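You operate a simulated robot arm through the tools that you are given. There is no shell and no other tool. Be economical: measure what you need, move in short steps, check, and stop when the job is done.

You are at the controls of a simulated robot arm. One attempt, no reset.

Task
Roll a 3 mm waist into the cylinder with the grey top and put it in the blue tray.
Fine: the roller lever ends at back; the other cylinder stays.

It is judged by the outcome, as a careful person would: the job done as asked, and still so three seconds after it is handed in. It fails if anything else is knocked over, pushed out of place, dropped, spilled or broken.

Robot
A 6-joint arm with a two-finger parallel gripper, fixed in place. Base frame: the origin is at the foot of the arm, x ahead of it, y to its left, z up; the work surface is at about z = 0.802. Units: m, rad, N and s.
With the tool pointing down near the work surface it reaches from about 0.26 to 0.68 m from the base axis. Its first joint turns from -1.152 to 1.152 rad. Payload 2.9 kg.
Tool frame: the origin (TCP) lies between the finger pads and is the grasp point; the fingertips stand 0.03 m ahead of it; z points along the fingers, y is the line along which they close. Largest opening 0.11 m; finger width 0.02, thickness 0.01; the body of the gripper, 0.048 by 0.112 m, starts 0.055 m behind the TCP.
Orientation is that of the tool frame in the base frame, as a unit quaternion [x, y, z, w]. With the fingers straight down and closing along the base's y, the tool's x points along the base's -x, its y along +y and its z along -z.

Tools
- The arm moves only by the tool apply_moves. Its argument "moves" is a list of rows, each a list of 3 entries, a list of its own where there are three numbers: the turn, a rotation vector about the tool's x, y, z in rad, then the shift along the tool's x, y, z in m, then the finger opening in m, from 0 to 0.11. In form: [[[rx, ry, rz], [tx, ty, tz], fingers], ...]. A call has 1 to 10 rows; each row shifts and turns the commanded pose from where the row before left it, along the tool's axes as they then stand. A row lasts 0.2 s, in which the tool goes at most 0.05 m and 0.15 rad; a call with a longer step from one row to the next is refused whole, and so is a gripper value outside its range. Where a pose cannot be reached the arm comes as near as it can. A force on the tool above 80 N (or 10 N above the force at the start of the call, whichever is more), or a blocked arm, ends the call early, and 0.2 s more pass. Each finger travels about 0.108 m/s and halts on what it meets, pressing with about 43 N; the grip force reading is that of the motor and also rises with nothing between the fingers. The clock runs only during rows and for 0.2 s after the last one: add rows that do not move to give the fingers time. The reply holds the time, the measured pose of the TCP, the force on the tool along the base axes, the opening and the grip force, in the units named above and with some noise.
- Cameras (640 x 400 px; columns grow to the right, rows downward): "scene" is fixed at [0.0924, 0.4327, 1.3982]; the picture's right is [-0.75, -0.66, 0.00], its down [-0.30, 0.35, -0.89] and it looks along [0.58, -0.67, -0.46] (base axes); focal length 331 px, centre (320, 200). "wrist" rides on the gripper at [-0.036, 0, -0.057] in the tool frame; the picture's right is [0.00, -1.00, 0.00], its down [0.97, 0.00, -0.24] and it looks along [0.24, 0.00, 0.97] (tool axes); focal length 218 px, centre (320, 200). There is no depth. A picture from a camera that has moved, and an enlarged one, comes with that camera's place and axes in the base frame and with its lens. The place of the scene camera against the robot may be out by one fixed shift of up to 0.018 m in any direction.
- snapshot(camera): a new picture of that camera. No time passes.
- zoom(camera, box): a new picture of the part [left, top, right, bottom] of that camera's present view, enlarged. No time passes.
- job_done(): hands the job in; it is judged then, once.

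Work in short steps. Places have to be worked out from the pictures, the camera data and where the tool is seen: move nearer, look again, correct. Check each grasp and each placing, and mend what went wrong. You have 120 turns and 84 pictures in all, those below and enlarged ones among them. Open the gripper and draw the arm clear of the work before you hand the job in, unless the task says otherwise; then end with one line.

The tools are called after "Call:" as a command line: name --argument value ..., lists and objects as JSON in quotes. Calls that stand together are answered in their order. apply_moves: Moves the arm, as the interface text tells. Its arguments: {"type":"object","properties":{"moves":{"type":"array","items":{"type":"array"}}},"required":["moves"]} The other tools are called the same way: snapshot (camera) takes a picture; zoom (camera, box) takes an enlarged picture of a part of a camera's view; job_done () hands the job in.

At the start:

```text
t: 0.0
eef_pos: [0.452, -0.0917, 1.1092]
tcp_rot: [0.0, 1.0, 0.0, 0.0]
contact_force: [-0.8, 0.7, -0.3]
opening: 0.1102
grip_force: 0.1
```

scene: 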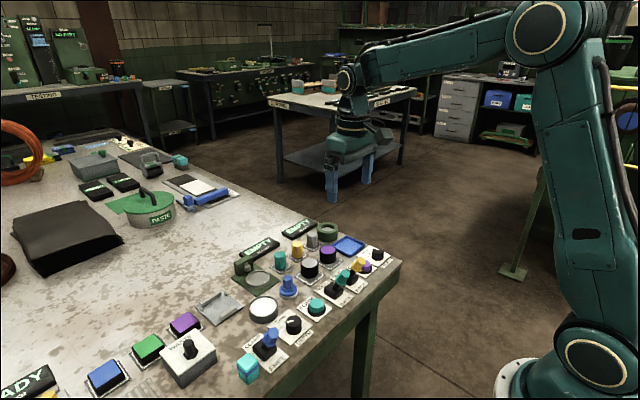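
wrist: 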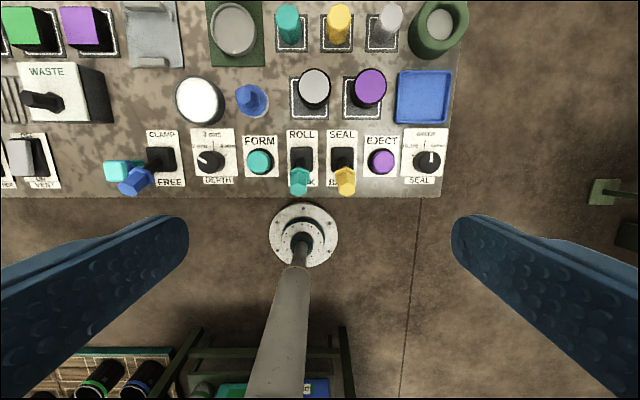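

The wrist view shows a panel with clamp, depth, form, roll, seal and eject controls. I'll enlarge both views to read the labels.

Call:
zoom --camera "wrist" --box '[90, 60, 290, 200]'

Call:
zoom --camera "wrist" --box '[270, 60, 470, 200]'

Call:
zoom --camera "scene" --box '[220, 210, 410, 390]'

```text
2.86 times, centred on (190, 130) of wrist
camera zoom: at [0.4882, -0.0908, 1.1663], right [0.0, -1.0, 0.0], down [-0.97, 0.0, 0.24], along [-0.24, 0.0, -0.97], focal length 624 px, centre (691, 400)
```

zoom: 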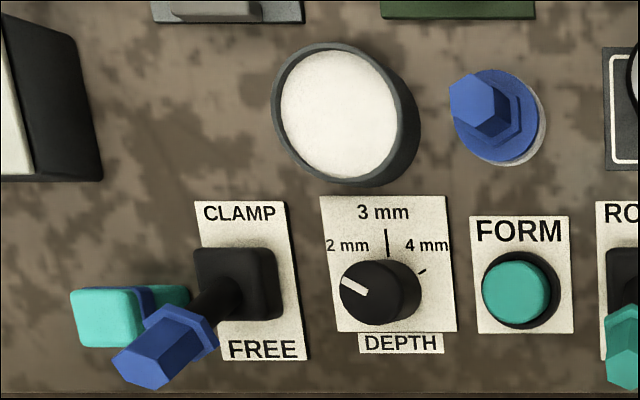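

```text
2.86 times, centred on (370, 130) of wrist
camera zoom: at [0.4882, -0.0908, 1.1663], right [0.0, -1.0, 0.0], down [-0.97, 0.0, 0.24], along [-0.24, 0.0, -0.97], focal length 624 px, centre (177, 400)
```

zoom: 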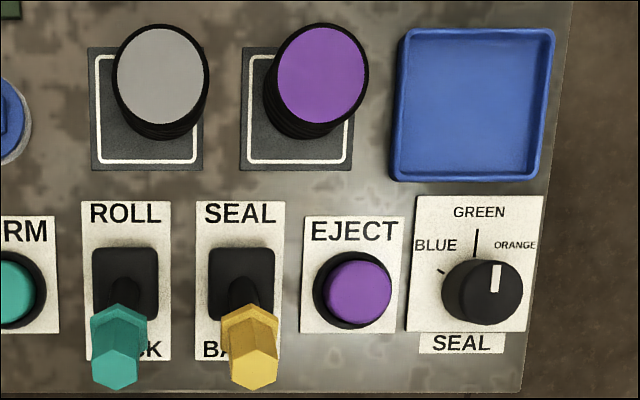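

```text
2.22 times, centred on (315, 300) of scene
camera zoom: at [0.0924, 0.4327, 1.3982], right [-0.75, -0.66, 0.0], down [-0.3, 0.35, -0.89], along [0.58, -0.67, -0.46], focal length 736 px, centre (331, -22)
```

zoom: 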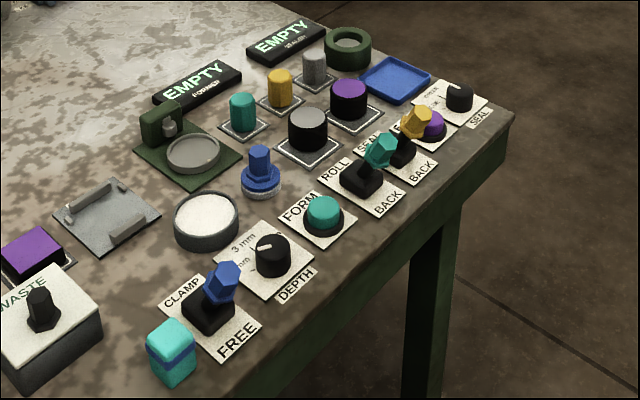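

The controls read clearly: clamp is FREE, roll is BACK and the depth dial is near 2 mm. The former nest is around (0.64, 0.02). I'll move above it to look closer.

Call:
apply_moves --moves '[[[0, 0, 0], [-0.04, 0.03, 0], 0.11], [[0, 0, 0], [-0.04, 0.03, 0], 0.11], [[0, 0, 0], [-0.04, 0.03, 0.02], 0.11], [[0, 0, 0], [0, 0, 0], 0.11]]'

Call:
snapshot --camera "wrist"

Call:
zoom --camera "wrist" --box '[190, 20, 470, 200]'

```text
refused: row 3 steps farther than a row can; nothing moved
```

```text
78 pictures are left
camera wrist: at [0.4882, -0.0908, 1.1663], right [0.0, -1.0, 0.0], down [-0.97, 0.0, 0.24], along [-0.24, 0.0, -0.97], focal length 218 px, centre (320, 200)
```

wrist: 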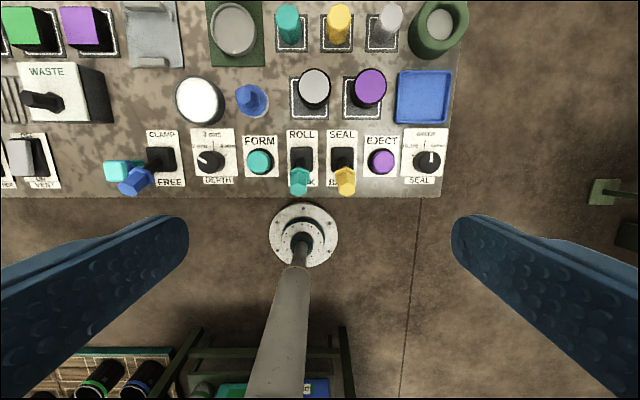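

```text
2.22 times, centred on (330, 110) of wrist
camera zoom: at [0.4882, -0.0908, 1.1663], right [0.0, -1.0, 0.0], down [-0.97, 0.0, 0.24], along [-0.24, 0.0, -0.97], focal length 485 px, centre (298, 400)
```

zoom: 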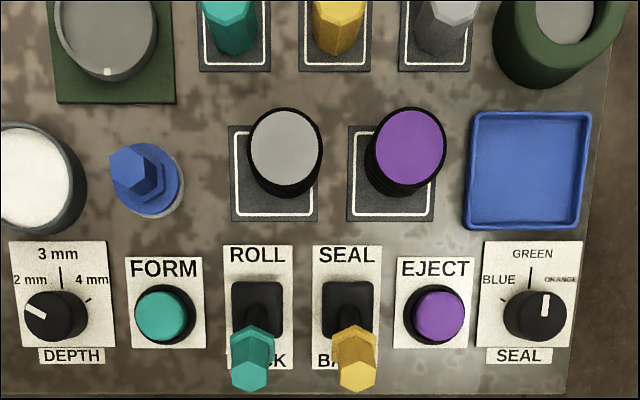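

The step was too long, so the call was refused and nothing moved. I'll repeat it with smaller steps.

Call:
apply_moves --moves '[[[0, 0, 0], [-0.03, 0.03, 0], 0.11], [[0, 0, 0], [-0.03, 0.03, 0], 0.11], [[0, 0, 0], [-0.03, 0.03, 0], 0.11], [[0, 0, 0], [-0.03, 0, 0.03], 0.11], [[0, 0, 0], [0, 0, 0], 0.11]]'

Call:
snapshot --camera "wrist"

Call:
zoom --camera "wrist" --box '[220, 0, 480, 200]'

Call:
zoom --camera "scene" --box '[225, 210, 345, 310]'

```text
t: 1.2
eef_pos: [0.5694, -0.0038, 1.0751]
tcp_rot: [0.0, 1.0, 0.0, 0.001]
contact_force: [-0.4, -0.2, -0.3]
opening: 0.1101
grip_force: 0.1
```

```text
76 pictures are left
camera wrist: at [0.6074, -0.003, 1.1328], right [0.0, -1.0, 0.0], down [-0.97, 0.0, 0.24], along [-0.24, 0.0, -0.97], focal length 218 px, centre (320, 200)
```

wrist: 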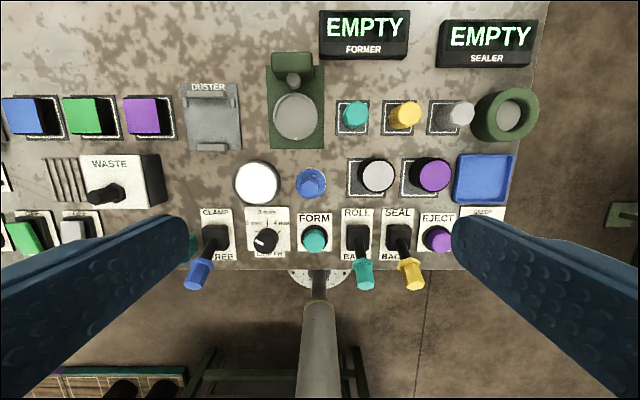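

```text
2.00 times, centred on (350, 100) of wrist
camera zoom: at [0.6074, -0.003, 1.1328], right [0.0, -1.0, 0.0], down [-0.97, 0.0, 0.24], along [-0.24, 0.0, -0.97], focal length 436 px, centre (260, 400)
```

zoom: 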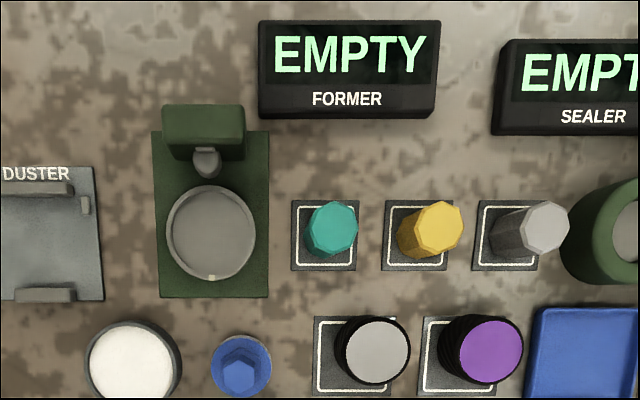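

```text
4.00 times, centred on (285, 260) of scene
camera zoom: at [0.0924, 0.4327, 1.3982], right [-0.75, -0.66, 0.0], down [-0.3, 0.35, -0.89], along [0.58, -0.67, -0.46], focal length 1326 px, centre (460, -40)
```

zoom: 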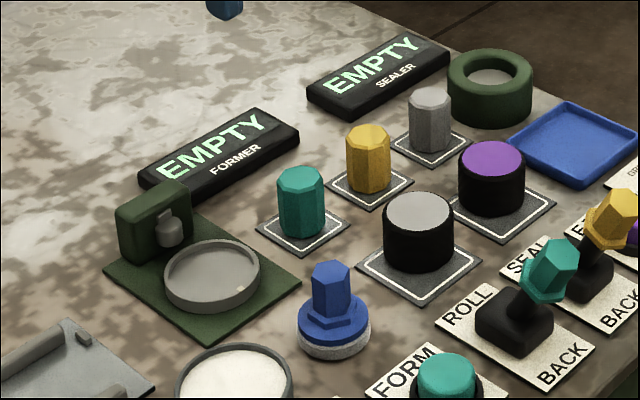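

The grey-top cylinder is at about (0.568, -0.082) with its top at z≈0.835. The nest is near (0.648, 0.032). I'll hover above the cylinder to refine this.

Call:
apply_moves --moves '[[[0, 0, 0], [0, -0.04, 0], 0.08], [[0, 0, 0], [0, -0.038, 0], 0.08], [[0, 0, 0], [0, 0, 0.05], 0.08], [[0, 0, 0], [0, 0, 0.05], 0.08], [[0, 0, 0], [0, 0, 0.03], 0.08], [[0, 0, 0], [0, 0, 0], 0.08]]'

Call:
snapshot --camera "wrist"

Call:
snapshot --camera "scene"

```text
t: 2.6
eef_pos: [0.5733, -0.0792, 0.9493]
tcp_rot: [0.0, 1.0, 0.001, -0.001]
contact_force: [1.0, 0.2, -0.4]
opening: 0.0802
grip_force: 0.1
```

```text
73 pictures are left
camera wrist: at [0.6101, -0.0792, 1.0061], right [0.0, -1.0, 0.0], down [-0.97, 0.0, 0.24], along [-0.24, 0.0, -0.97], focal length 218 px, centre (320, 200)
```

wrist: 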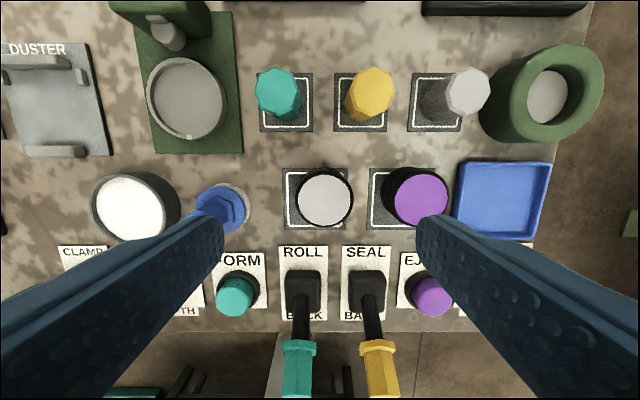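

```text
72 pictures are left
```

scene: 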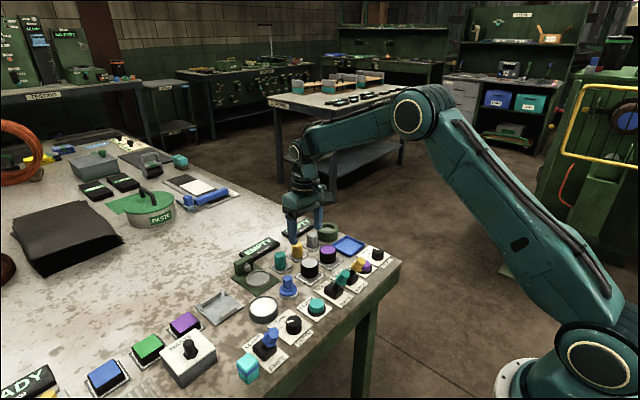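

Combining the views, the cylinder axis is at about (0.567, -0.0825), diameter 48 mm, top near z 0.83. I'll centre on it and descend with a 70 mm opening, keeping the tips about 1 cm above its base.

Call:
apply_moves --moves '[[[0, 0, 0], [0.005, -0.0025, 0.02], 0.07], [[0, 0, 0], [0, 0, 0.03], 0.07], [[0, 0, 0], [0, 0, 0.02], 0.07], [[0, 0, 0], [0, 0, 0], 0.07]]'

Call:
snapshot --camera "wrist"

Call:
zoom --camera "scene" --box '[225, 190, 385, 310]'

```text
t: 3.6
eef_pos: [0.5673, -0.0835, 0.8802]
tcp_rot: [0.001, 1.0, 0.0, 0.0]
contact_force: [0.4, 0.0, 0.2]
opening: 0.07
grip_force: 0.1
```

```text
71 pictures are left
camera wrist: at [0.6043, -0.0824, 0.9365], right [0.0, -1.0, 0.0], down [-0.97, 0.0, 0.24], along [-0.24, 0.0, -0.97], focal length 218 px, centre (320, 200)
```

wrist: 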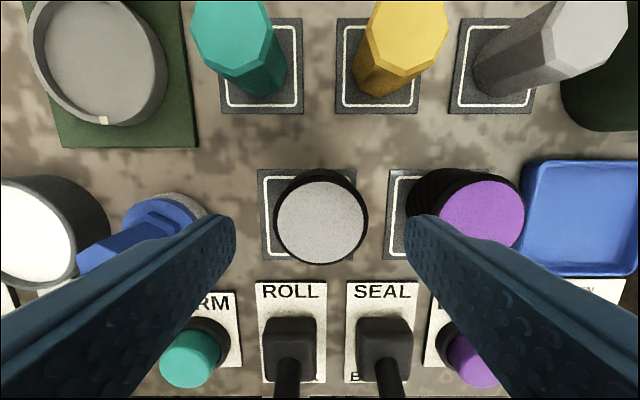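

```text
3.33 times, centred on (305, 250) of scene
camera zoom: at [0.0924, 0.4327, 1.3982], right [-0.75, -0.66, 0.0], down [-0.3, 0.35, -0.89], along [0.58, -0.67, -0.46], focal length 1105 px, centre (370, 33)
```

zoom: 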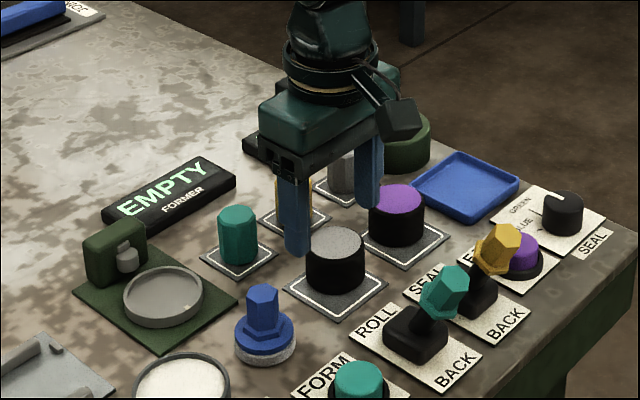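

Still centred; the cylinder is about 50 mm wide and 30 mm tall. I'll lower the TCP to z≈0.843 and close.

Call:
apply_moves --moves '[[[0, 0, 0], [0.001, -0.0005, 0.02], 0.07], [[0, 0, 0], [0, 0, 0.016], 0.07], [[0, 0, 0], [0, 0, 0], 0.07], [[0, 0, 0], [0, 0, 0], 0.045], [[0, 0, 0], [0, 0, 0], 0.04], [[0, 0, 0], [0, 0, 0], 0.04]]'

Call:
zoom --camera "scene" --box '[245, 200, 365, 300]'

```text
t: 5.0
eef_pos: [0.564, -0.0824, 0.8431]
tcp_rot: [0.0, 1.0, 0.0, 0.0]
contact_force: [0.7, -0.6, 0.6]
opening: 0.0471
grip_force: 43.1
```

```text
4.00 times, centred on (305, 250) of scene
camera zoom: at [0.0924, 0.4326, 1.3982], right [-0.75, -0.66, 0.0], down [-0.3, 0.35, -0.89], along [0.58, -0.67, -0.46], focal length 1326 px, centre (380, 0)
```

zoom: 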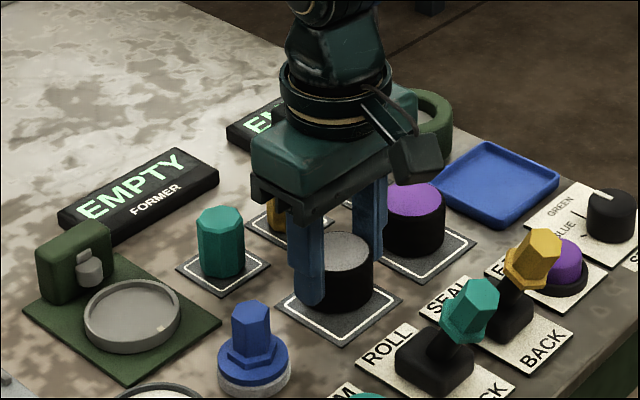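

The grip is solid at 47 mm opening. I'll lift 7 cm and carry the cylinder over the nest at about (0.647, 0.033).

Call:
apply_moves --moves '[[[0, 0, 0], [0, 0, -0.035], 0.04], [[0, 0, 0], [0, 0, -0.035], 0.04], [[0, 0, 0], [0, 0.04, 0], 0.04], [[0, 0, 0], [-0.02, 0.04, 0], 0.04], [[0, 0, 0], [-0.03, 0.0357, 0], 0.04], [[0, 0, 0], [-0.031, 0, 0], 0.04], [[0, 0, 0], [0, 0, 0], 0.04]]'

Call:
snapshot --camera "wrist"

Call:
zoom --camera "scene" --box '[195, 190, 355, 310]'

```text
t: 6.6
eef_pos: [0.6468, 0.031, 0.9128]
tcp_rot: [0.0, 1.0, 0.0, 0.001]
contact_force: [0.4, -0.5, -0.2]
opening: 0.0468
grip_force: 43.0
```

```text
68 pictures are left
camera wrist: at [0.6839, 0.0317, 0.9699], right [0.0, -1.0, 0.0], down [-0.97, 0.0, 0.24], along [-0.24, 0.0, -0.97], focal length 218 px, centre (320, 200)
```

wrist: 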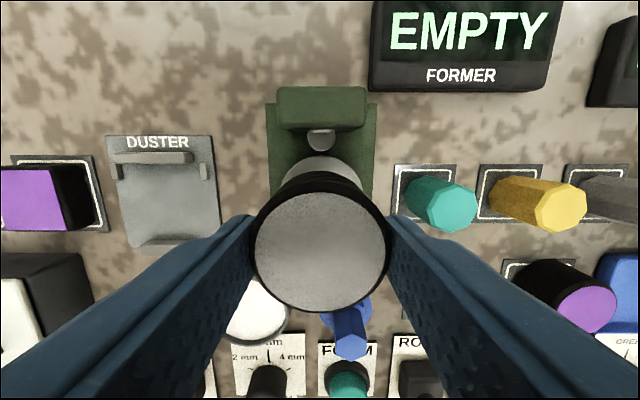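

```text
3.33 times, centred on (275, 250) of scene
camera zoom: at [0.0924, 0.4327, 1.3982], right [-0.75, -0.66, 0.0], down [-0.3, 0.35, -0.89], along [0.58, -0.67, -0.46], focal length 1105 px, centre (470, 33)
```

zoom: 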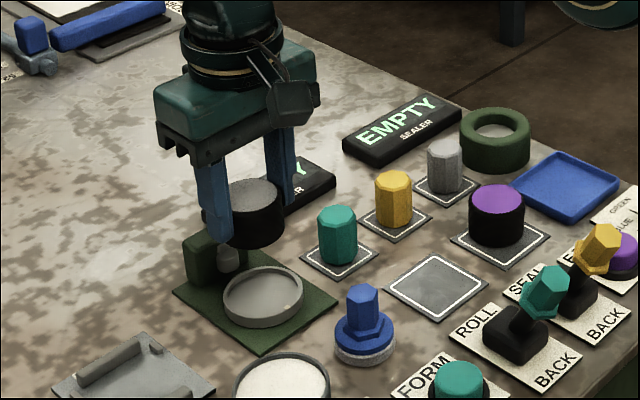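

The nest centre works out at about (0.6455, 0.031), while the held cylinder sits about 3 mm ahead of that. I'll shift to suit and lower to just above the nest.

Call:
apply_moves --moves '[[[0, 0, 0], [0.003, -0.0015, 0.02], 0.04], [[0, 0, 0], [0, 0, 0.025], 0.04], [[0, 0, 0], [0, 0, 0], 0.04]]'

Call:
snapshot --camera "wrist"

Call:
zoom --camera "scene" --box '[215, 220, 315, 300]'

```text
t: 7.4
eef_pos: [0.6437, 0.0309, 0.8682]
tcp_rot: [0.0, 1.0, 0.001, 0.0]
contact_force: [-0.5, -0.9, -1.0]
opening: 0.0469
grip_force: 42.6
```

```text
66 pictures are left
camera wrist: at [0.6801, 0.0316, 0.9254], right [0.0, -1.0, 0.0], down [-0.97, 0.0, 0.24], along [-0.24, 0.0, -0.97], focal length 218 px, centre (320, 200)
```

wrist: 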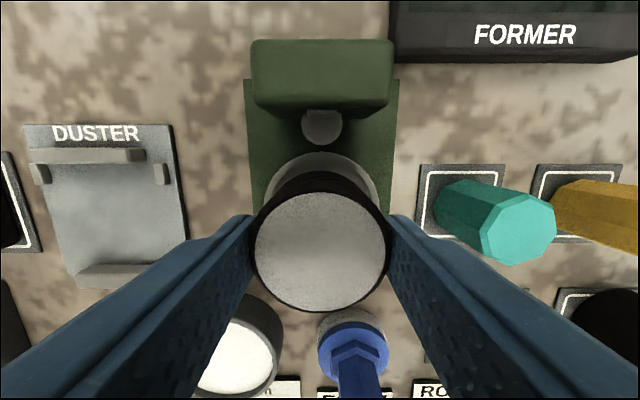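

```text
5.00 times, centred on (265, 260) of scene
camera zoom: at [0.0924, 0.4327, 1.3982], right [-0.75, -0.66, 0.0], down [-0.3, 0.35, -0.89], along [0.58, -0.67, -0.46], focal length 1657 px, centre (595, -100)
```

zoom: 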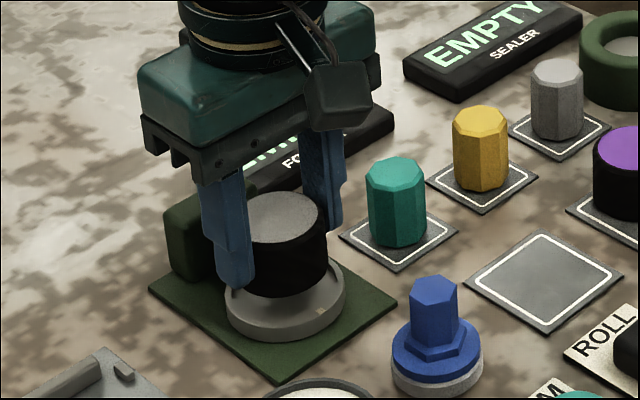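

The cylinder lines up with the nest. I'll lower gently in small steps and watch the force.

Call:
apply_moves --moves '[[[0, 0, 0], [0, 0, 0.01], 0.04], [[0, 0, 0], [0, 0, 0.005], 0.04], [[0, 0, 0], [0, 0, 0.003], 0.04], [[0, 0, 0], [0, 0, 0], 0.04]]'

Call:
zoom --camera "scene" --box '[215, 220, 315, 300]'

```text
t: 8.4
eef_pos: [0.6428, 0.0323, 0.8521]
tcp_rot: [0.0, 1.0, 0.0, 0.0]
contact_force: [-8.3, -2.7, 13.0]
opening: 0.0467
grip_force: 43.4
```

```text
5.00 times, centred on (265, 260) of scene
camera zoom: at [0.0919, 0.4326, 1.3983], right [-0.75, -0.66, 0.0], down [-0.3, 0.35, -0.89], along [0.58, -0.67, -0.46], focal length 1657 px, centre (595, -100)
```

zoom: 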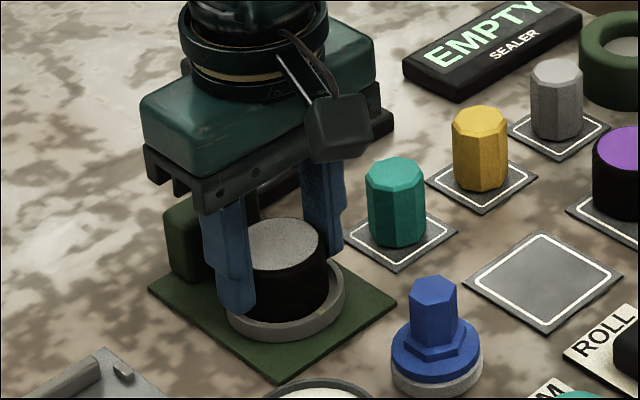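

There is 13 N up and -8 N in x, so the cylinder is touching the far rim. I'll back up and shift it 3 mm toward -x and 1.5 mm toward -y before trying again.

Call:
apply_moves --moves '[[[0, 0, 0], [0, 0, -0.005], 0.04], [[0, 0, 0], [0.003, -0.0015, 0], 0.04], [[0, 0, 0], [0, 0, 0.005], 0.04], [[0, 0, 0], [0, 0, 0.003], 0.04], [[0, 0, 0], [0, 0, 0], 0.04]]'

Call:
zoom --camera "scene" --box '[215, 220, 315, 300]'

Call:
snapshot --camera "wrist"

```text
t: 9.6
eef_pos: [0.6407, 0.0303, 0.8509]
tcp_rot: [0.001, 1.0, 0.001, 0.003]
contact_force: [-7.4, 1.6, 26.1]
opening: 0.0466
grip_force: 42.9
```

```text
5.00 times, centred on (265, 260) of scene
camera zoom: at [0.0917, 0.4326, 1.3983], right [-0.75, -0.66, 0.0], down [-0.3, 0.35, -0.89], along [0.58, -0.67, -0.46], focal length 1657 px, centre (595, -100)
```

zoom: 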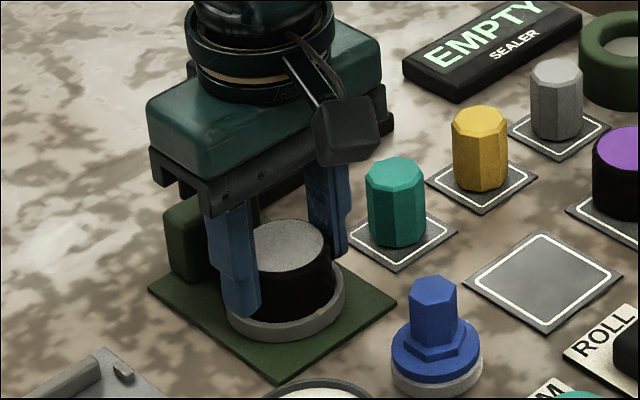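

```text
62 pictures are left
camera wrist: at [0.677, 0.0315, 0.9086], right [0.0, -1.0, 0.0], down [-0.97, 0.0, 0.24], along [-0.24, 0.0, -0.97], focal length 218 px, centre (320, 200)
```

wrist: 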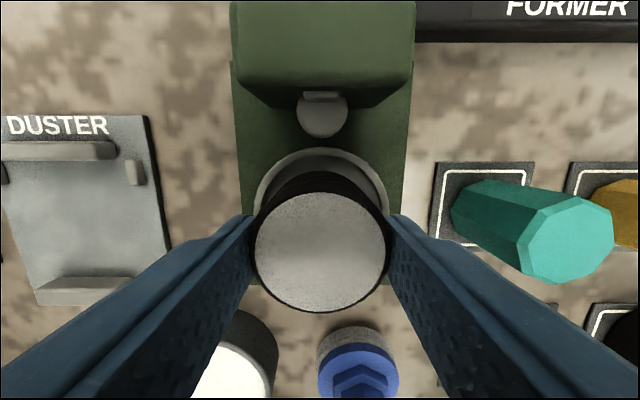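

Both tries stop at TCP z≈0.851, where the fingertips (0.821) meet the nest rim. The cylinder bottom is already inside the rim, centred within about 1 mm. I'll relieve the pressure and open slightly so it settles the last few mm.

Call:
apply_moves --moves '[[[0, 0, 0], [0, 0, -0.0035], 0.04], [[0, 0, 0], [0, 0, 0], 0.04], [[0, 0, 0], [0, 0, 0], 0.052], [[0, 0, 0], [0, 0, 0], 0.056], [[0, 0, 0], [0, 0, 0], 0.056]]'

Call:
zoom --camera "scene" --box '[215, 220, 315, 300]'

Call:
snapshot --camera "wrist"

```text
t: 10.8
eef_pos: [0.6404, 0.0307, 0.8512]
tcp_rot: [0.001, 1.0, 0.001, -0.001]
contact_force: [0.1, -0.2, -0.5]
opening: 0.056
grip_force: 0.0
```

```text
5.00 times, centred on (265, 260) of scene
camera zoom: at [0.0924, 0.4327, 1.3982], right [-0.75, -0.66, 0.0], down [-0.3, 0.35, -0.89], along [0.58, -0.67, -0.46], focal length 1657 px, centre (595, -100)
```

zoom: 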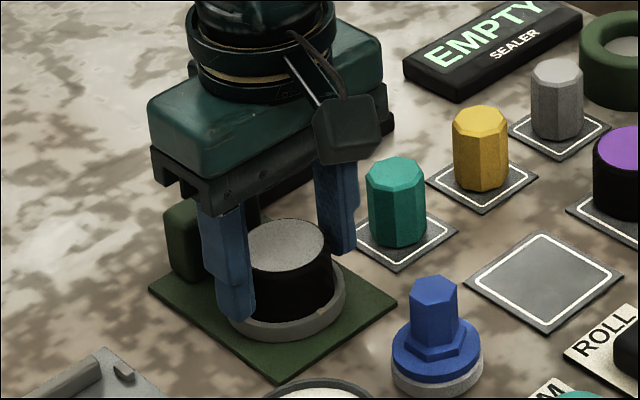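

```text
60 pictures are left
camera wrist: at [0.6768, 0.0311, 0.9086], right [0.0, -1.0, 0.0], down [-0.97, 0.0, 0.24], along [-0.24, 0.0, -0.97], focal length 218 px, centre (320, 200)
```

wrist: 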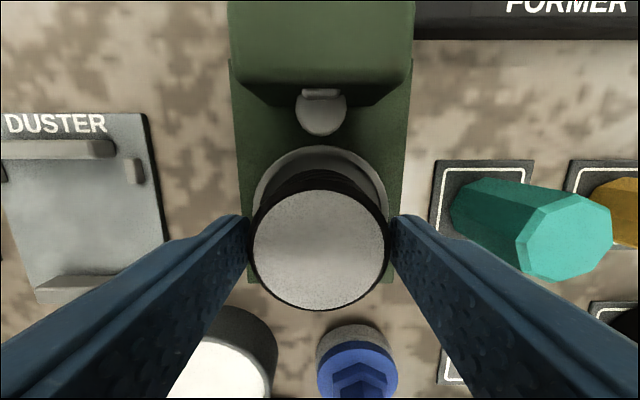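

The cylinder settled with almost no drop. I'll raise the gripper and check the seating and the display.

Call:
apply_moves --moves '[[[0, 0, 0], [0, 0, -0.02], 0.06], [[0, 0, 0], [0, 0, -0.05], 0.06], [[0, 0, 0], [0, 0, -0.05], 0.06], [[0, 0, 0], [0.03, 0, -0.03], 0.06], [[0, 0, 0], [0, 0, 0], 0.06]]'

Call:
zoom --camera "wrist" --box '[180, 20, 460, 200]'

Call:
zoom --camera "scene" --box '[215, 215, 335, 305]'

```text
t: 12.0
eef_pos: [0.6103, 0.0299, 1.0045]
tcp_rot: [0.0, 1.0, 0.0, -0.001]
contact_force: [0.0, 0.2, 0.5]
opening: 0.0603
grip_force: 0.1
```

```text
2.22 times, centred on (320, 110) of wrist
camera zoom: at [0.6475, 0.0305, 1.0616], right [0.0, -1.0, 0.0], down [-0.97, 0.0, 0.24], along [-0.24, 0.0, -0.97], focal length 485 px, centre (320, 400)
```

zoom: 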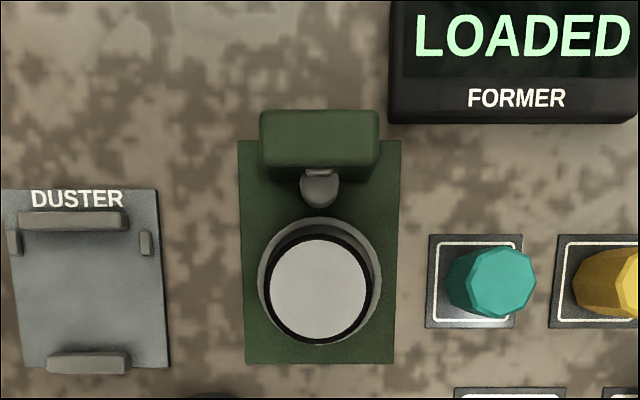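

```text
4.44 times, centred on (275, 260) of scene
camera zoom: at [0.0924, 0.4327, 1.3982], right [-0.75, -0.66, 0.0], down [-0.3, 0.35, -0.89], along [0.58, -0.67, -0.46], focal length 1473 px, centre (520, -67)
```

zoom: 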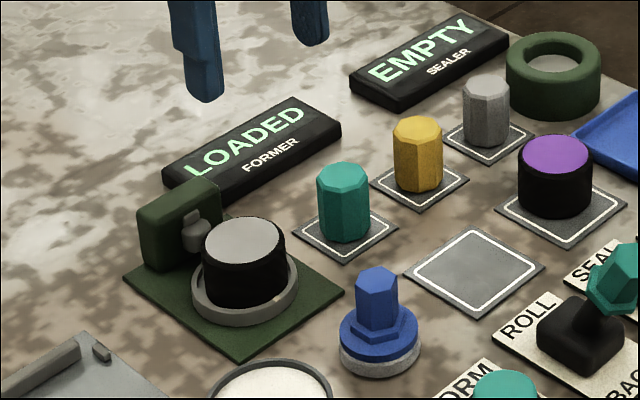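

The former reads LOADED. Now I'll fly over the DEPTH dial to see its pointer and ticks properly.

Call:
apply_moves --moves '[[[0, 0, 0], [0.04, 0.015, 0], 0.06], [[0, 0, 0], [0.04, 0.015, 0], 0.06], [[0, 0, 0], [0.04, 0.015, 0], 0.06], [[0, 0, 0], [0.03, 0.002, 0], 0.06], [[0, 0, 0], [0, 0, 0], 0.06]]'

Call:
snapshot --camera "wrist"

Call:
zoom --camera "wrist" --box '[220, 110, 420, 250]'

Call:
zoom --camera "scene" --box '[225, 290, 345, 390]'

```text
t: 13.2
eef_pos: [0.4569, 0.0755, 1.0017]
tcp_rot: [0.0, 1.0, -0.001, 0.0]
contact_force: [-1.1, -0.5, -0.4]
opening: 0.0602
grip_force: 0.1
```

```text
57 pictures are left
camera wrist: at [0.4947, 0.0761, 1.0584], right [0.0, -1.0, 0.0], down [-0.97, 0.0, 0.24], along [-0.24, 0.0, -0.97], focal length 218 px, centre (320, 200)
```

wrist: 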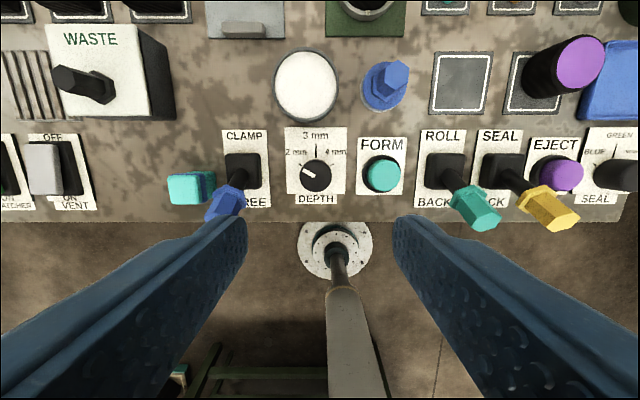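

```text
2.86 times, centred on (320, 180) of wrist
camera zoom: at [0.4947, 0.0761, 1.0584], right [0.0, -1.0, 0.0], down [-0.97, 0.0, 0.24], along [-0.24, 0.0, -0.97], focal length 624 px, centre (320, 257)
```

zoom: 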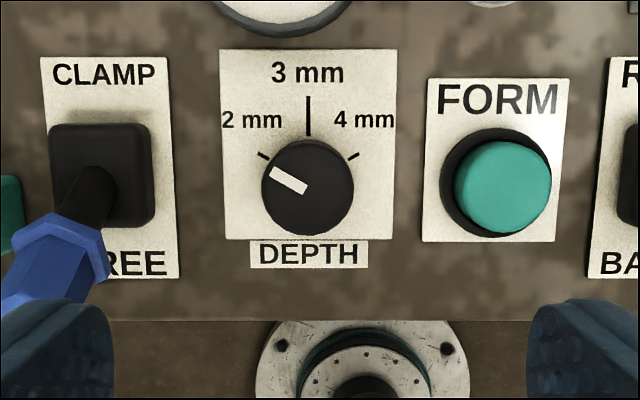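

```text
4.00 times, centred on (285, 340) of scene
camera zoom: at [0.0924, 0.4327, 1.3982], right [-0.75, -0.66, 0.0], down [-0.3, 0.35, -0.89], along [0.58, -0.67, -0.46], focal length 1326 px, centre (460, -360)
```

zoom: 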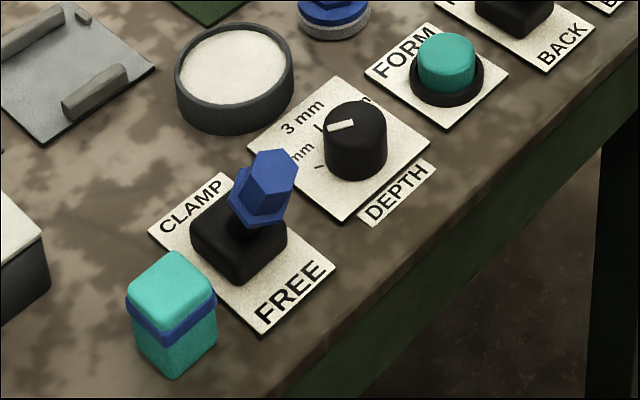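

The pointer is at 2 mm, 60° left of the 3 mm tick. The knob is at about (0.464, 0.0815), 34 mm wide. I'll pre-turn the tool 30° anticlockwise seen from above and come down near it.

Call:
apply_moves --moves '[[[0, 0, -0.131], [-0.005, 0.005, 0.03], 0.06], [[0, 0, -0.131], [0, 0, 0.04], 0.06], [[0, 0, -0.131], [0, 0, 0.04], 0.06], [[0, 0, -0.131], [0, 0, 0], 0.06], [[0, 0, 0], [0, 0, 0], 0.06]]'

Call:
snapshot --camera "wrist"

Call:
zoom --camera "scene" --box '[225, 290, 345, 390]'

```text
t: 14.4
eef_pos: [0.4657, 0.0792, 0.8918]
tcp_rot: [-0.261, 0.965, 0.0, 0.0]
contact_force: [-0.6, 0.1, 1.0]
opening: 0.06
grip_force: 0.0
```

```text
54 pictures are left
camera wrist: at [0.4984, 0.0983, 0.9479], right [0.5, -0.86, 0.0], down [-0.84, -0.49, 0.24], along [-0.21, -0.12, -0.97], focal length 218 px, centre (320, 200)
```

wrist: 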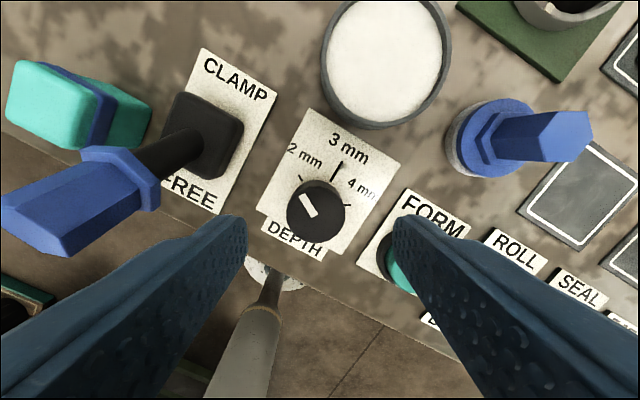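

```text
4.00 times, centred on (285, 340) of scene
camera zoom: at [0.0924, 0.4327, 1.3982], right [-0.75, -0.66, 0.0], down [-0.3, 0.35, -0.89], along [0.58, -0.67, -0.46], focal length 1326 px, centre (460, -360)
```

zoom: 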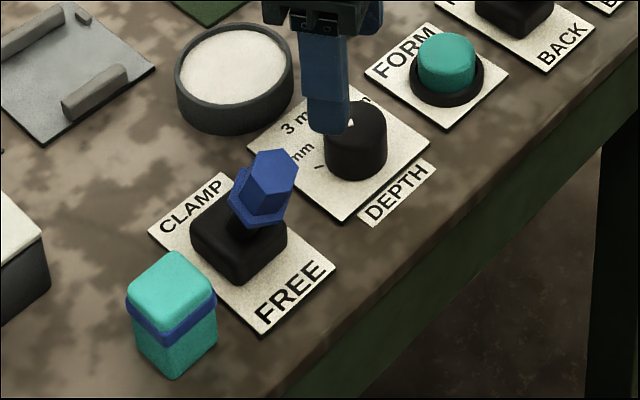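

The knob appears 4 mm in tool -x and 2 mm in tool +y. I'll correct, descend to z≈0.841 and pinch it.

Call:
apply_moves --moves '[[[0, 0, 0], [-0.004, 0.0023, 0.02], 0.06], [[0, 0, 0], [0, 0, 0.02], 0.06], [[0, 0, 0], [0, 0, 0.01], 0.06], [[0, 0, 0], [0, 0, 0], 0.045], [[0, 0, 0], [0, 0, 0], 0.03], [[0, 0, 0], [0, 0, 0], 0.028], [[0, 0, 0], [0, 0, 0], 0.028]]'

Call:
snapshot --camera "wrist"

```text
t: 16.0
eef_pos: [0.4675, 0.0833, 0.8415]
tcp_rot: [-0.257, 0.966, -0.001, 0.0]
contact_force: [6.8, -9.3, -6.6]
opening: 0.0345
grip_force: 45.2
```

```text
52 pictures are left
camera wrist: at [0.5004, 0.1022, 0.898], right [0.5, -0.87, 0.0], down [-0.84, -0.48, 0.24], along [-0.21, -0.12, -0.97], focal length 218 px, centre (320, 200)
```

wrist: 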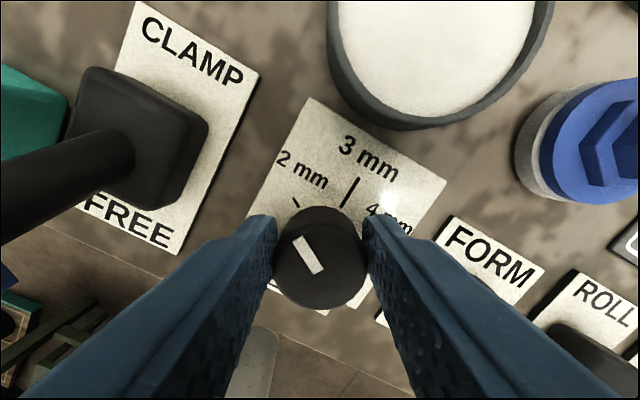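

The knob is gripped at 34.5 mm with about 11 N sideways. I'll ease that by 1.5 mm and turn clockwise 60° in steps.

Call:
apply_moves --moves '[[[0, 0, 0], [0, -0.0015, 0], 0.028], [[0, 0, 0.131], [0, 0, 0], 0.028], [[0, 0, 0.131], [0, 0, 0], 0.028], [[0, 0, 0.131], [0, 0, 0], 0.028], [[0, 0, 0.131], [0, 0, 0], 0.028], [[0, 0, 0.131], [0, 0, 0], 0.028], [[0, 0, 0.131], [0, 0, 0], 0.028], [[0, 0, 0.131], [0, 0, 0], 0.028], [[0, 0, 0.131], [0, 0, 0], 0.028], [[0, 0, 0], [0, 0, 0], 0.028]]'

Call:
snapshot --camera "wrist"

```text
t: 18.2
eef_pos: [0.4678, 0.0782, 0.8417]
tcp_rot: [0.268, 0.964, -0.007, 0.001]
contact_force: [-5.9, -47.4, 10.1]
opening: 0.0345
grip_force: 45.0
```

```text
51 pictures are left
camera wrist: at [0.5, 0.06, 0.8982], right [-0.52, -0.86, 0.01], down [-0.83, 0.5, 0.23], along [-0.21, 0.11, -0.97], focal length 218 px, centre (320, 200)
```

wrist: 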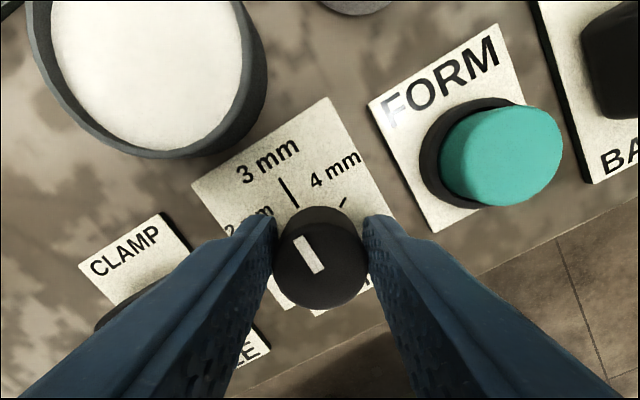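

The pointer now lines up with the 3 mm tick. I'll release, rise and check.

Call:
apply_moves --moves '[[[0, 0, 0], [0, 0, 0], 0.045], [[0, 0, 0], [0, 0, 0], 0.06], [[0, 0, 0], [0, 0, -0.03], 0.06], [[0, 0, -0.131], [0, 0, -0.04], 0.06], [[0, 0, -0.131], [0, 0, -0.04], 0.06], [[0, 0, -0.131], [0, 0, 0], 0.06], [[0, 0, -0.131], [0, 0, 0], 0.06], [[0, 0, 0], [0, 0, 0], 0.06]]'

Call:
snapshot --camera "wrist"

Call:
zoom --camera "wrist" --box '[200, 110, 400, 250]'

Call:
zoom --camera "scene" --box '[215, 215, 345, 390]'

```text
t: 20.0
eef_pos: [0.4686, 0.0865, 0.9505]
tcp_rot: [0.0, 1.0, 0.0, 0.0]
contact_force: [0.1, -0.1, 0.0]
opening: 0.0601
grip_force: 0.0
```

```text
50 pictures are left
camera wrist: at [0.5052, 0.0867, 1.0078], right [0.0, -1.0, 0.0], down [-0.97, 0.0, 0.24], along [-0.24, 0.0, -0.97], focal length 218 px, centre (320, 200)
```

wrist: 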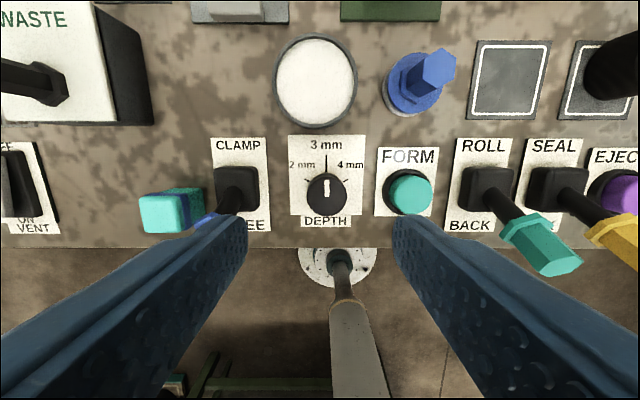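

```text
2.86 times, centred on (300, 180) of wrist
camera zoom: at [0.5052, 0.0867, 1.0078], right [0.0, -1.0, 0.0], down [-0.97, 0.0, 0.24], along [-0.24, 0.0, -0.97], focal length 624 px, centre (377, 257)
```

zoom: 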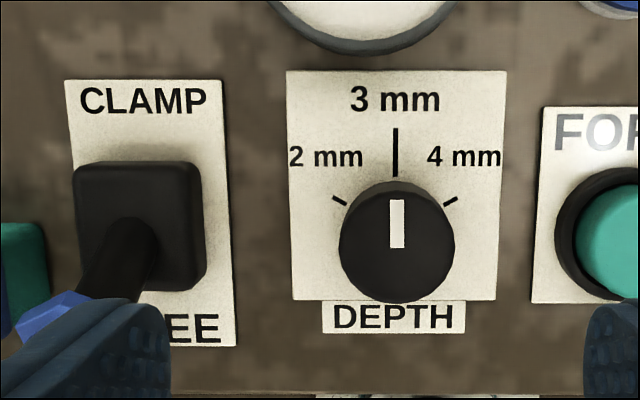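

```text
2.29 times, centred on (280, 302) of scene
camera zoom: at [0.0924, 0.4327, 1.3982], right [-0.75, -0.66, 0.0], down [-0.3, 0.35, -0.89], along [0.58, -0.67, -0.46], focal length 758 px, centre (411, -34)
```

zoom: 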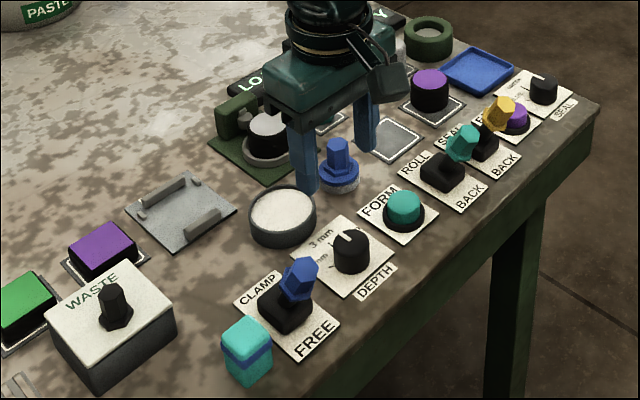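

The dial reads 3 mm. Next is the clamp lever: its handle end is at about (0.445, 0.157, 0.885) and leans to FREE. I'll close the fingers and come down on its near side.

Call:
apply_moves --moves '[[[0, 0, 0], [0.03, 0.03, 0], 0.02], [[0, 0, 0], [0.02, 0.03, 0], 0.0], [[0, 0, 0], [0.016, 0.0115, 0], 0.0], [[0, 0, 0], [0, 0, 0], 0.0], [[0, 0, 0], [0, 0, 0], 0.0]]'

Call:
snapshot --camera "wrist"

Call:
zoom --camera "scene" --box '[205, 270, 345, 390]'

```text
t: 21.2
eef_pos: [0.4039, 0.1586, 0.951]
tcp_rot: [0.0, 1.0, 0.0, 0.0]
contact_force: [0.0, -0.3, 0.1]
opening: 0.0002
grip_force: 38.1
```

```text
47 pictures are left
camera wrist: at [0.4396, 0.1599, 1.0078], right [0.0, -1.0, 0.0], down [-0.97, 0.0, 0.24], along [-0.24, 0.0, -0.97], focal length 218 px, centre (320, 200)
```

wrist: 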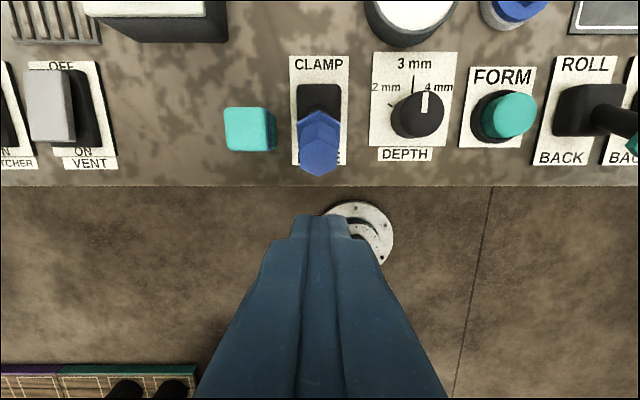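

```text
3.33 times, centred on (275, 330) of scene
camera zoom: at [0.0924, 0.4327, 1.3982], right [-0.75, -0.66, 0.0], down [-0.3, 0.35, -0.89], along [0.58, -0.67, -0.46], focal length 1105 px, centre (470, -233)
```

zoom: 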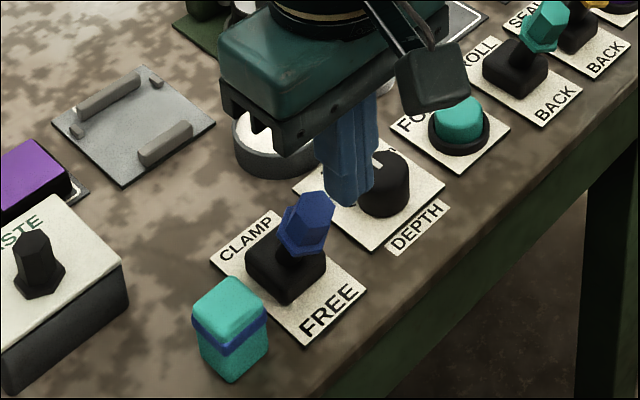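

The handle is aligned in y, with its near side at about x 0.425. I'll descend just in front of it and push toward CLAMP.

Call:
apply_moves --moves '[[[0, 0, 0], [0.006, 0, 0.02], 0.0], [[0, 0, 0], [0, 0, 0.04], 0.0], [[0, 0, 0], [0, 0, 0.005], 0.0], [[0, 0, 0], [-0.02, 0, 0], 0.0], [[0, 0, 0], [-0.015, 0, 0], 0.0], [[0, 0, 0], [-0.015, 0, 0], 0.0], [[0, 0, 0], [0, 0, 0], 0.0]]'

Call:
snapshot --camera "wrist"

Call:
zoom --camera "scene" --box '[205, 270, 345, 390]'

```text
t: 22.4
eef_pos: [0.4298, 0.1558, 0.8939]
tcp_rot: [0.0, 1.0, 0.003, 0.005]
contact_force: [-7.6, -5.5, 18.1]
opening: 0.0
grip_force: 38.1
stopped in row 5: the force on the tool passed its limit (the readings are from after the stop); the commanded pose is now the measured one
```

```text
45 pictures are left
camera wrist: at [0.4667, 0.1575, 0.9506], right [0.0, -1.0, 0.0], down [-0.97, 0.0, 0.23], along [-0.23, 0.0, -0.97], focal length 218 px, centre (320, 200)
```

wrist: 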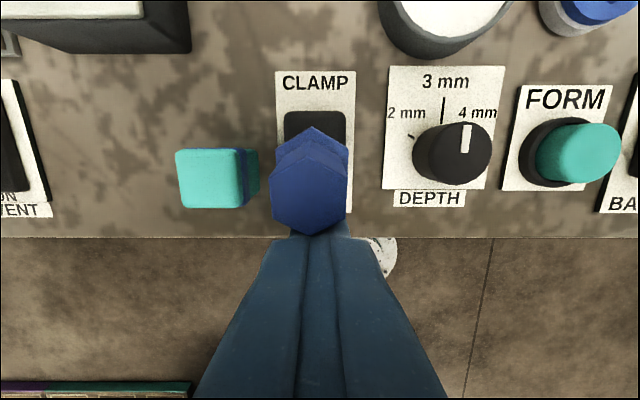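

```text
3.33 times, centred on (275, 330) of scene
camera zoom: at [0.092, 0.4324, 1.3983], right [-0.75, -0.66, 0.0], down [-0.3, 0.35, -0.89], along [0.58, -0.67, -0.46], focal length 1105 px, centre (470, -233)
```

zoom: 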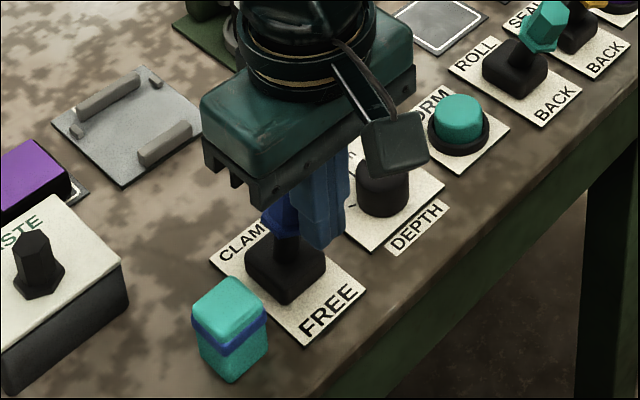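

The lever is about halfway, and the force stop cut that call short. I'll keep pushing in smaller steps.

Call:
apply_moves --moves '[[[0, 0, 0], [-0.008, 0, 0], 0.0], [[0, 0, 0], [-0.008, 0, 0], 0.0], [[0, 0, 0], [-0.008, 0, 0], 0.0], [[0, 0, 0], [-0.008, 0, 0], 0.0]]'

Call:
snapshot --camera "wrist"

```text
t: 23.1
eef_pos: [0.4447, 0.1577, 0.8968]
tcp_rot: [-0.003, 1.0, 0.003, 0.0]
contact_force: [-9.3, -3.6, 17.7]
opening: 0.0
grip_force: 37.7
stopped in row 3: the force on the tool passed its limit (the readings are from after the stop); the commanded pose is now the measured one
```

```text
43 pictures are left
camera wrist: at [0.4821, 0.1576, 0.9539], right [0.0, -1.0, 0.0], down [-0.97, -0.01, 0.24], along [-0.24, 0.0, -0.97], focal length 218 px, centre (320, 200)
```

wrist: 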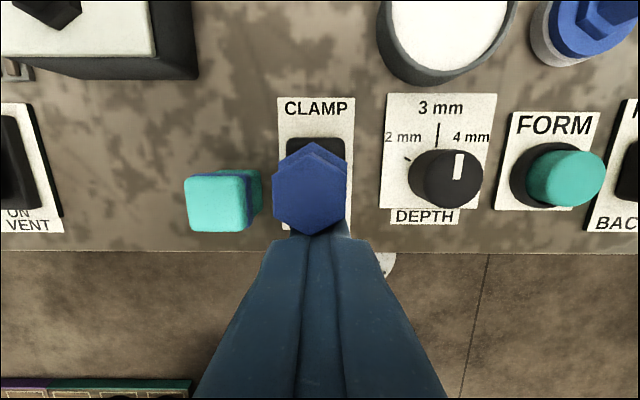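

Good progress and the lever follows. I'll keep going.

Call:
apply_moves --moves '[[[0, 0, 0], [-0.006, 0, 0], 0.0], [[0, 0, 0], [-0.006, 0, 0], 0.0], [[0, 0, 0], [-0.006, 0, 0], 0.0], [[0, 0, 0], [-0.006, 0, 0], 0.0], [[0, 0, 0], [-0.006, 0, 0], 0.0]]'

Call:
snapshot --camera "wrist"

```text
t: 24.3
eef_pos: [0.4685, 0.1564, 0.8961]
tcp_rot: [-0.005, 1.0, 0.0, -0.009]
contact_force: [-50.3, -0.1, 27.7]
opening: 0.0
grip_force: 37.5
```

```text
42 pictures are left
camera wrist: at [0.507, 0.1579, 0.9523], right [0.01, -1.0, 0.0], down [-0.97, -0.01, 0.26], along [-0.26, 0.0, -0.97], focal length 218 px, centre (320, 200)
```

wrist: 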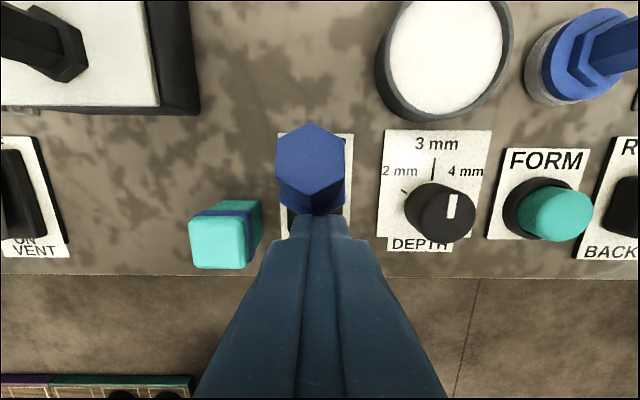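

The 50 N resistance suggests the end stop. I'll back off and check the lever and the display.

Call:
apply_moves --moves '[[[0, 0, 0], [0.02, 0, 0], 0.0], [[0, 0, 0], [0.02, 0, -0.02], 0.0], [[0, 0, 0], [0.01, 0, -0.04], 0.0], [[0, 0, 0], [0, 0, 0], 0.0]]'

Call:
zoom --camera "scene" --box '[205, 215, 365, 390]'

Call:
snapshot --camera "wrist"

```text
t: 25.3
eef_pos: [0.4265, 0.1572, 0.9553]
tcp_rot: [-0.002, 1.0, 0.001, 0.002]
contact_force: [-0.4, -0.7, 0.1]
opening: 0.0
grip_force: 37.6
```

```text
2.29 times, centred on (285, 302) of scene
camera zoom: at [0.0924, 0.4327, 1.3982], right [-0.75, -0.66, 0.0], down [-0.3, 0.35, -0.89], along [0.58, -0.67, -0.46], focal length 758 px, centre (400, -34)
```

zoom: 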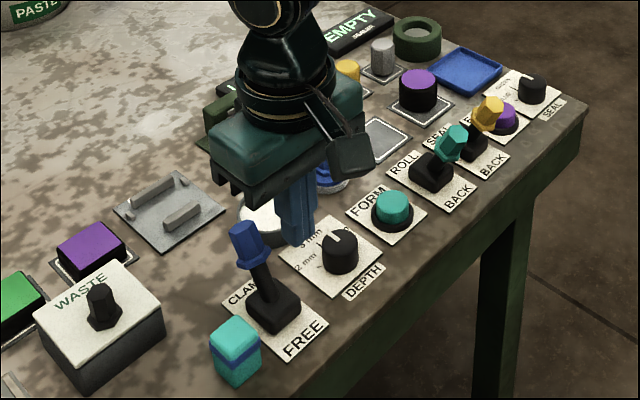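

```text
40 pictures are left
camera wrist: at [0.4626, 0.1579, 1.0112], right [0.0, -1.0, 0.0], down [-0.97, 0.0, 0.24], along [-0.24, 0.0, -0.97], focal length 218 px, centre (320, 200)
```

wrist: 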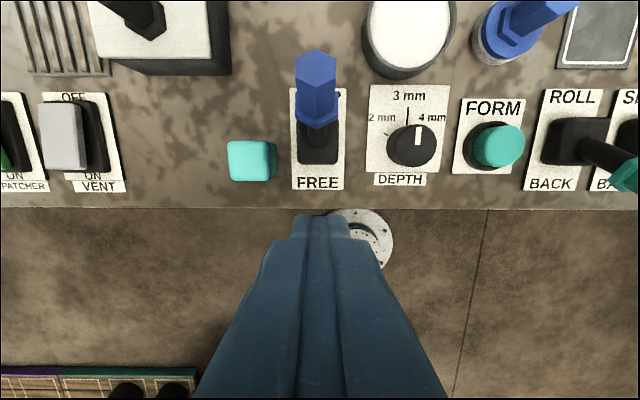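

The clamp lever is at CLAMP. I'll move to where I can read the former display and see the ROLL lever.

Call:
apply_moves --moves '[[[0, 0, 0], [-0.02, -0.035, -0.02], 0.0], [[0, 0, 0], [-0.02, -0.035, -0.02], 0.0], [[0, 0, 0], [-0.02, -0.035, -0.02], 0.0], [[0, 0, 0], [-0.02, -0.035, -0.015], 0.0], [[0, 0, 0], [0, -0.035, 0], 0.0], [[0, 0, 0], [0, -0.035, 0], 0.0], [[0, 0, 0], [0, 0, 0], 0.0]]'

Call:
snapshot --camera "wrist"

```text
t: 26.9
eef_pos: [0.5065, -0.0552, 1.0282]
tcp_rot: [-0.002, 1.0, 0.002, 0.002]
contact_force: [0.7, 0.6, 0.3]
opening: 0.0001
grip_force: 38.2
```

```text
39 pictures are left
camera wrist: at [0.5435, -0.0549, 1.0854], right [0.0, -1.0, 0.0], down [-0.97, -0.01, 0.24], along [-0.24, 0.0, -0.97], focal length 218 px, centre (320, 200)
```

wrist: 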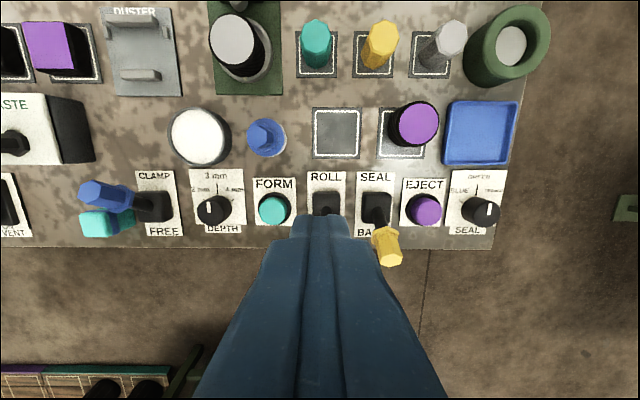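

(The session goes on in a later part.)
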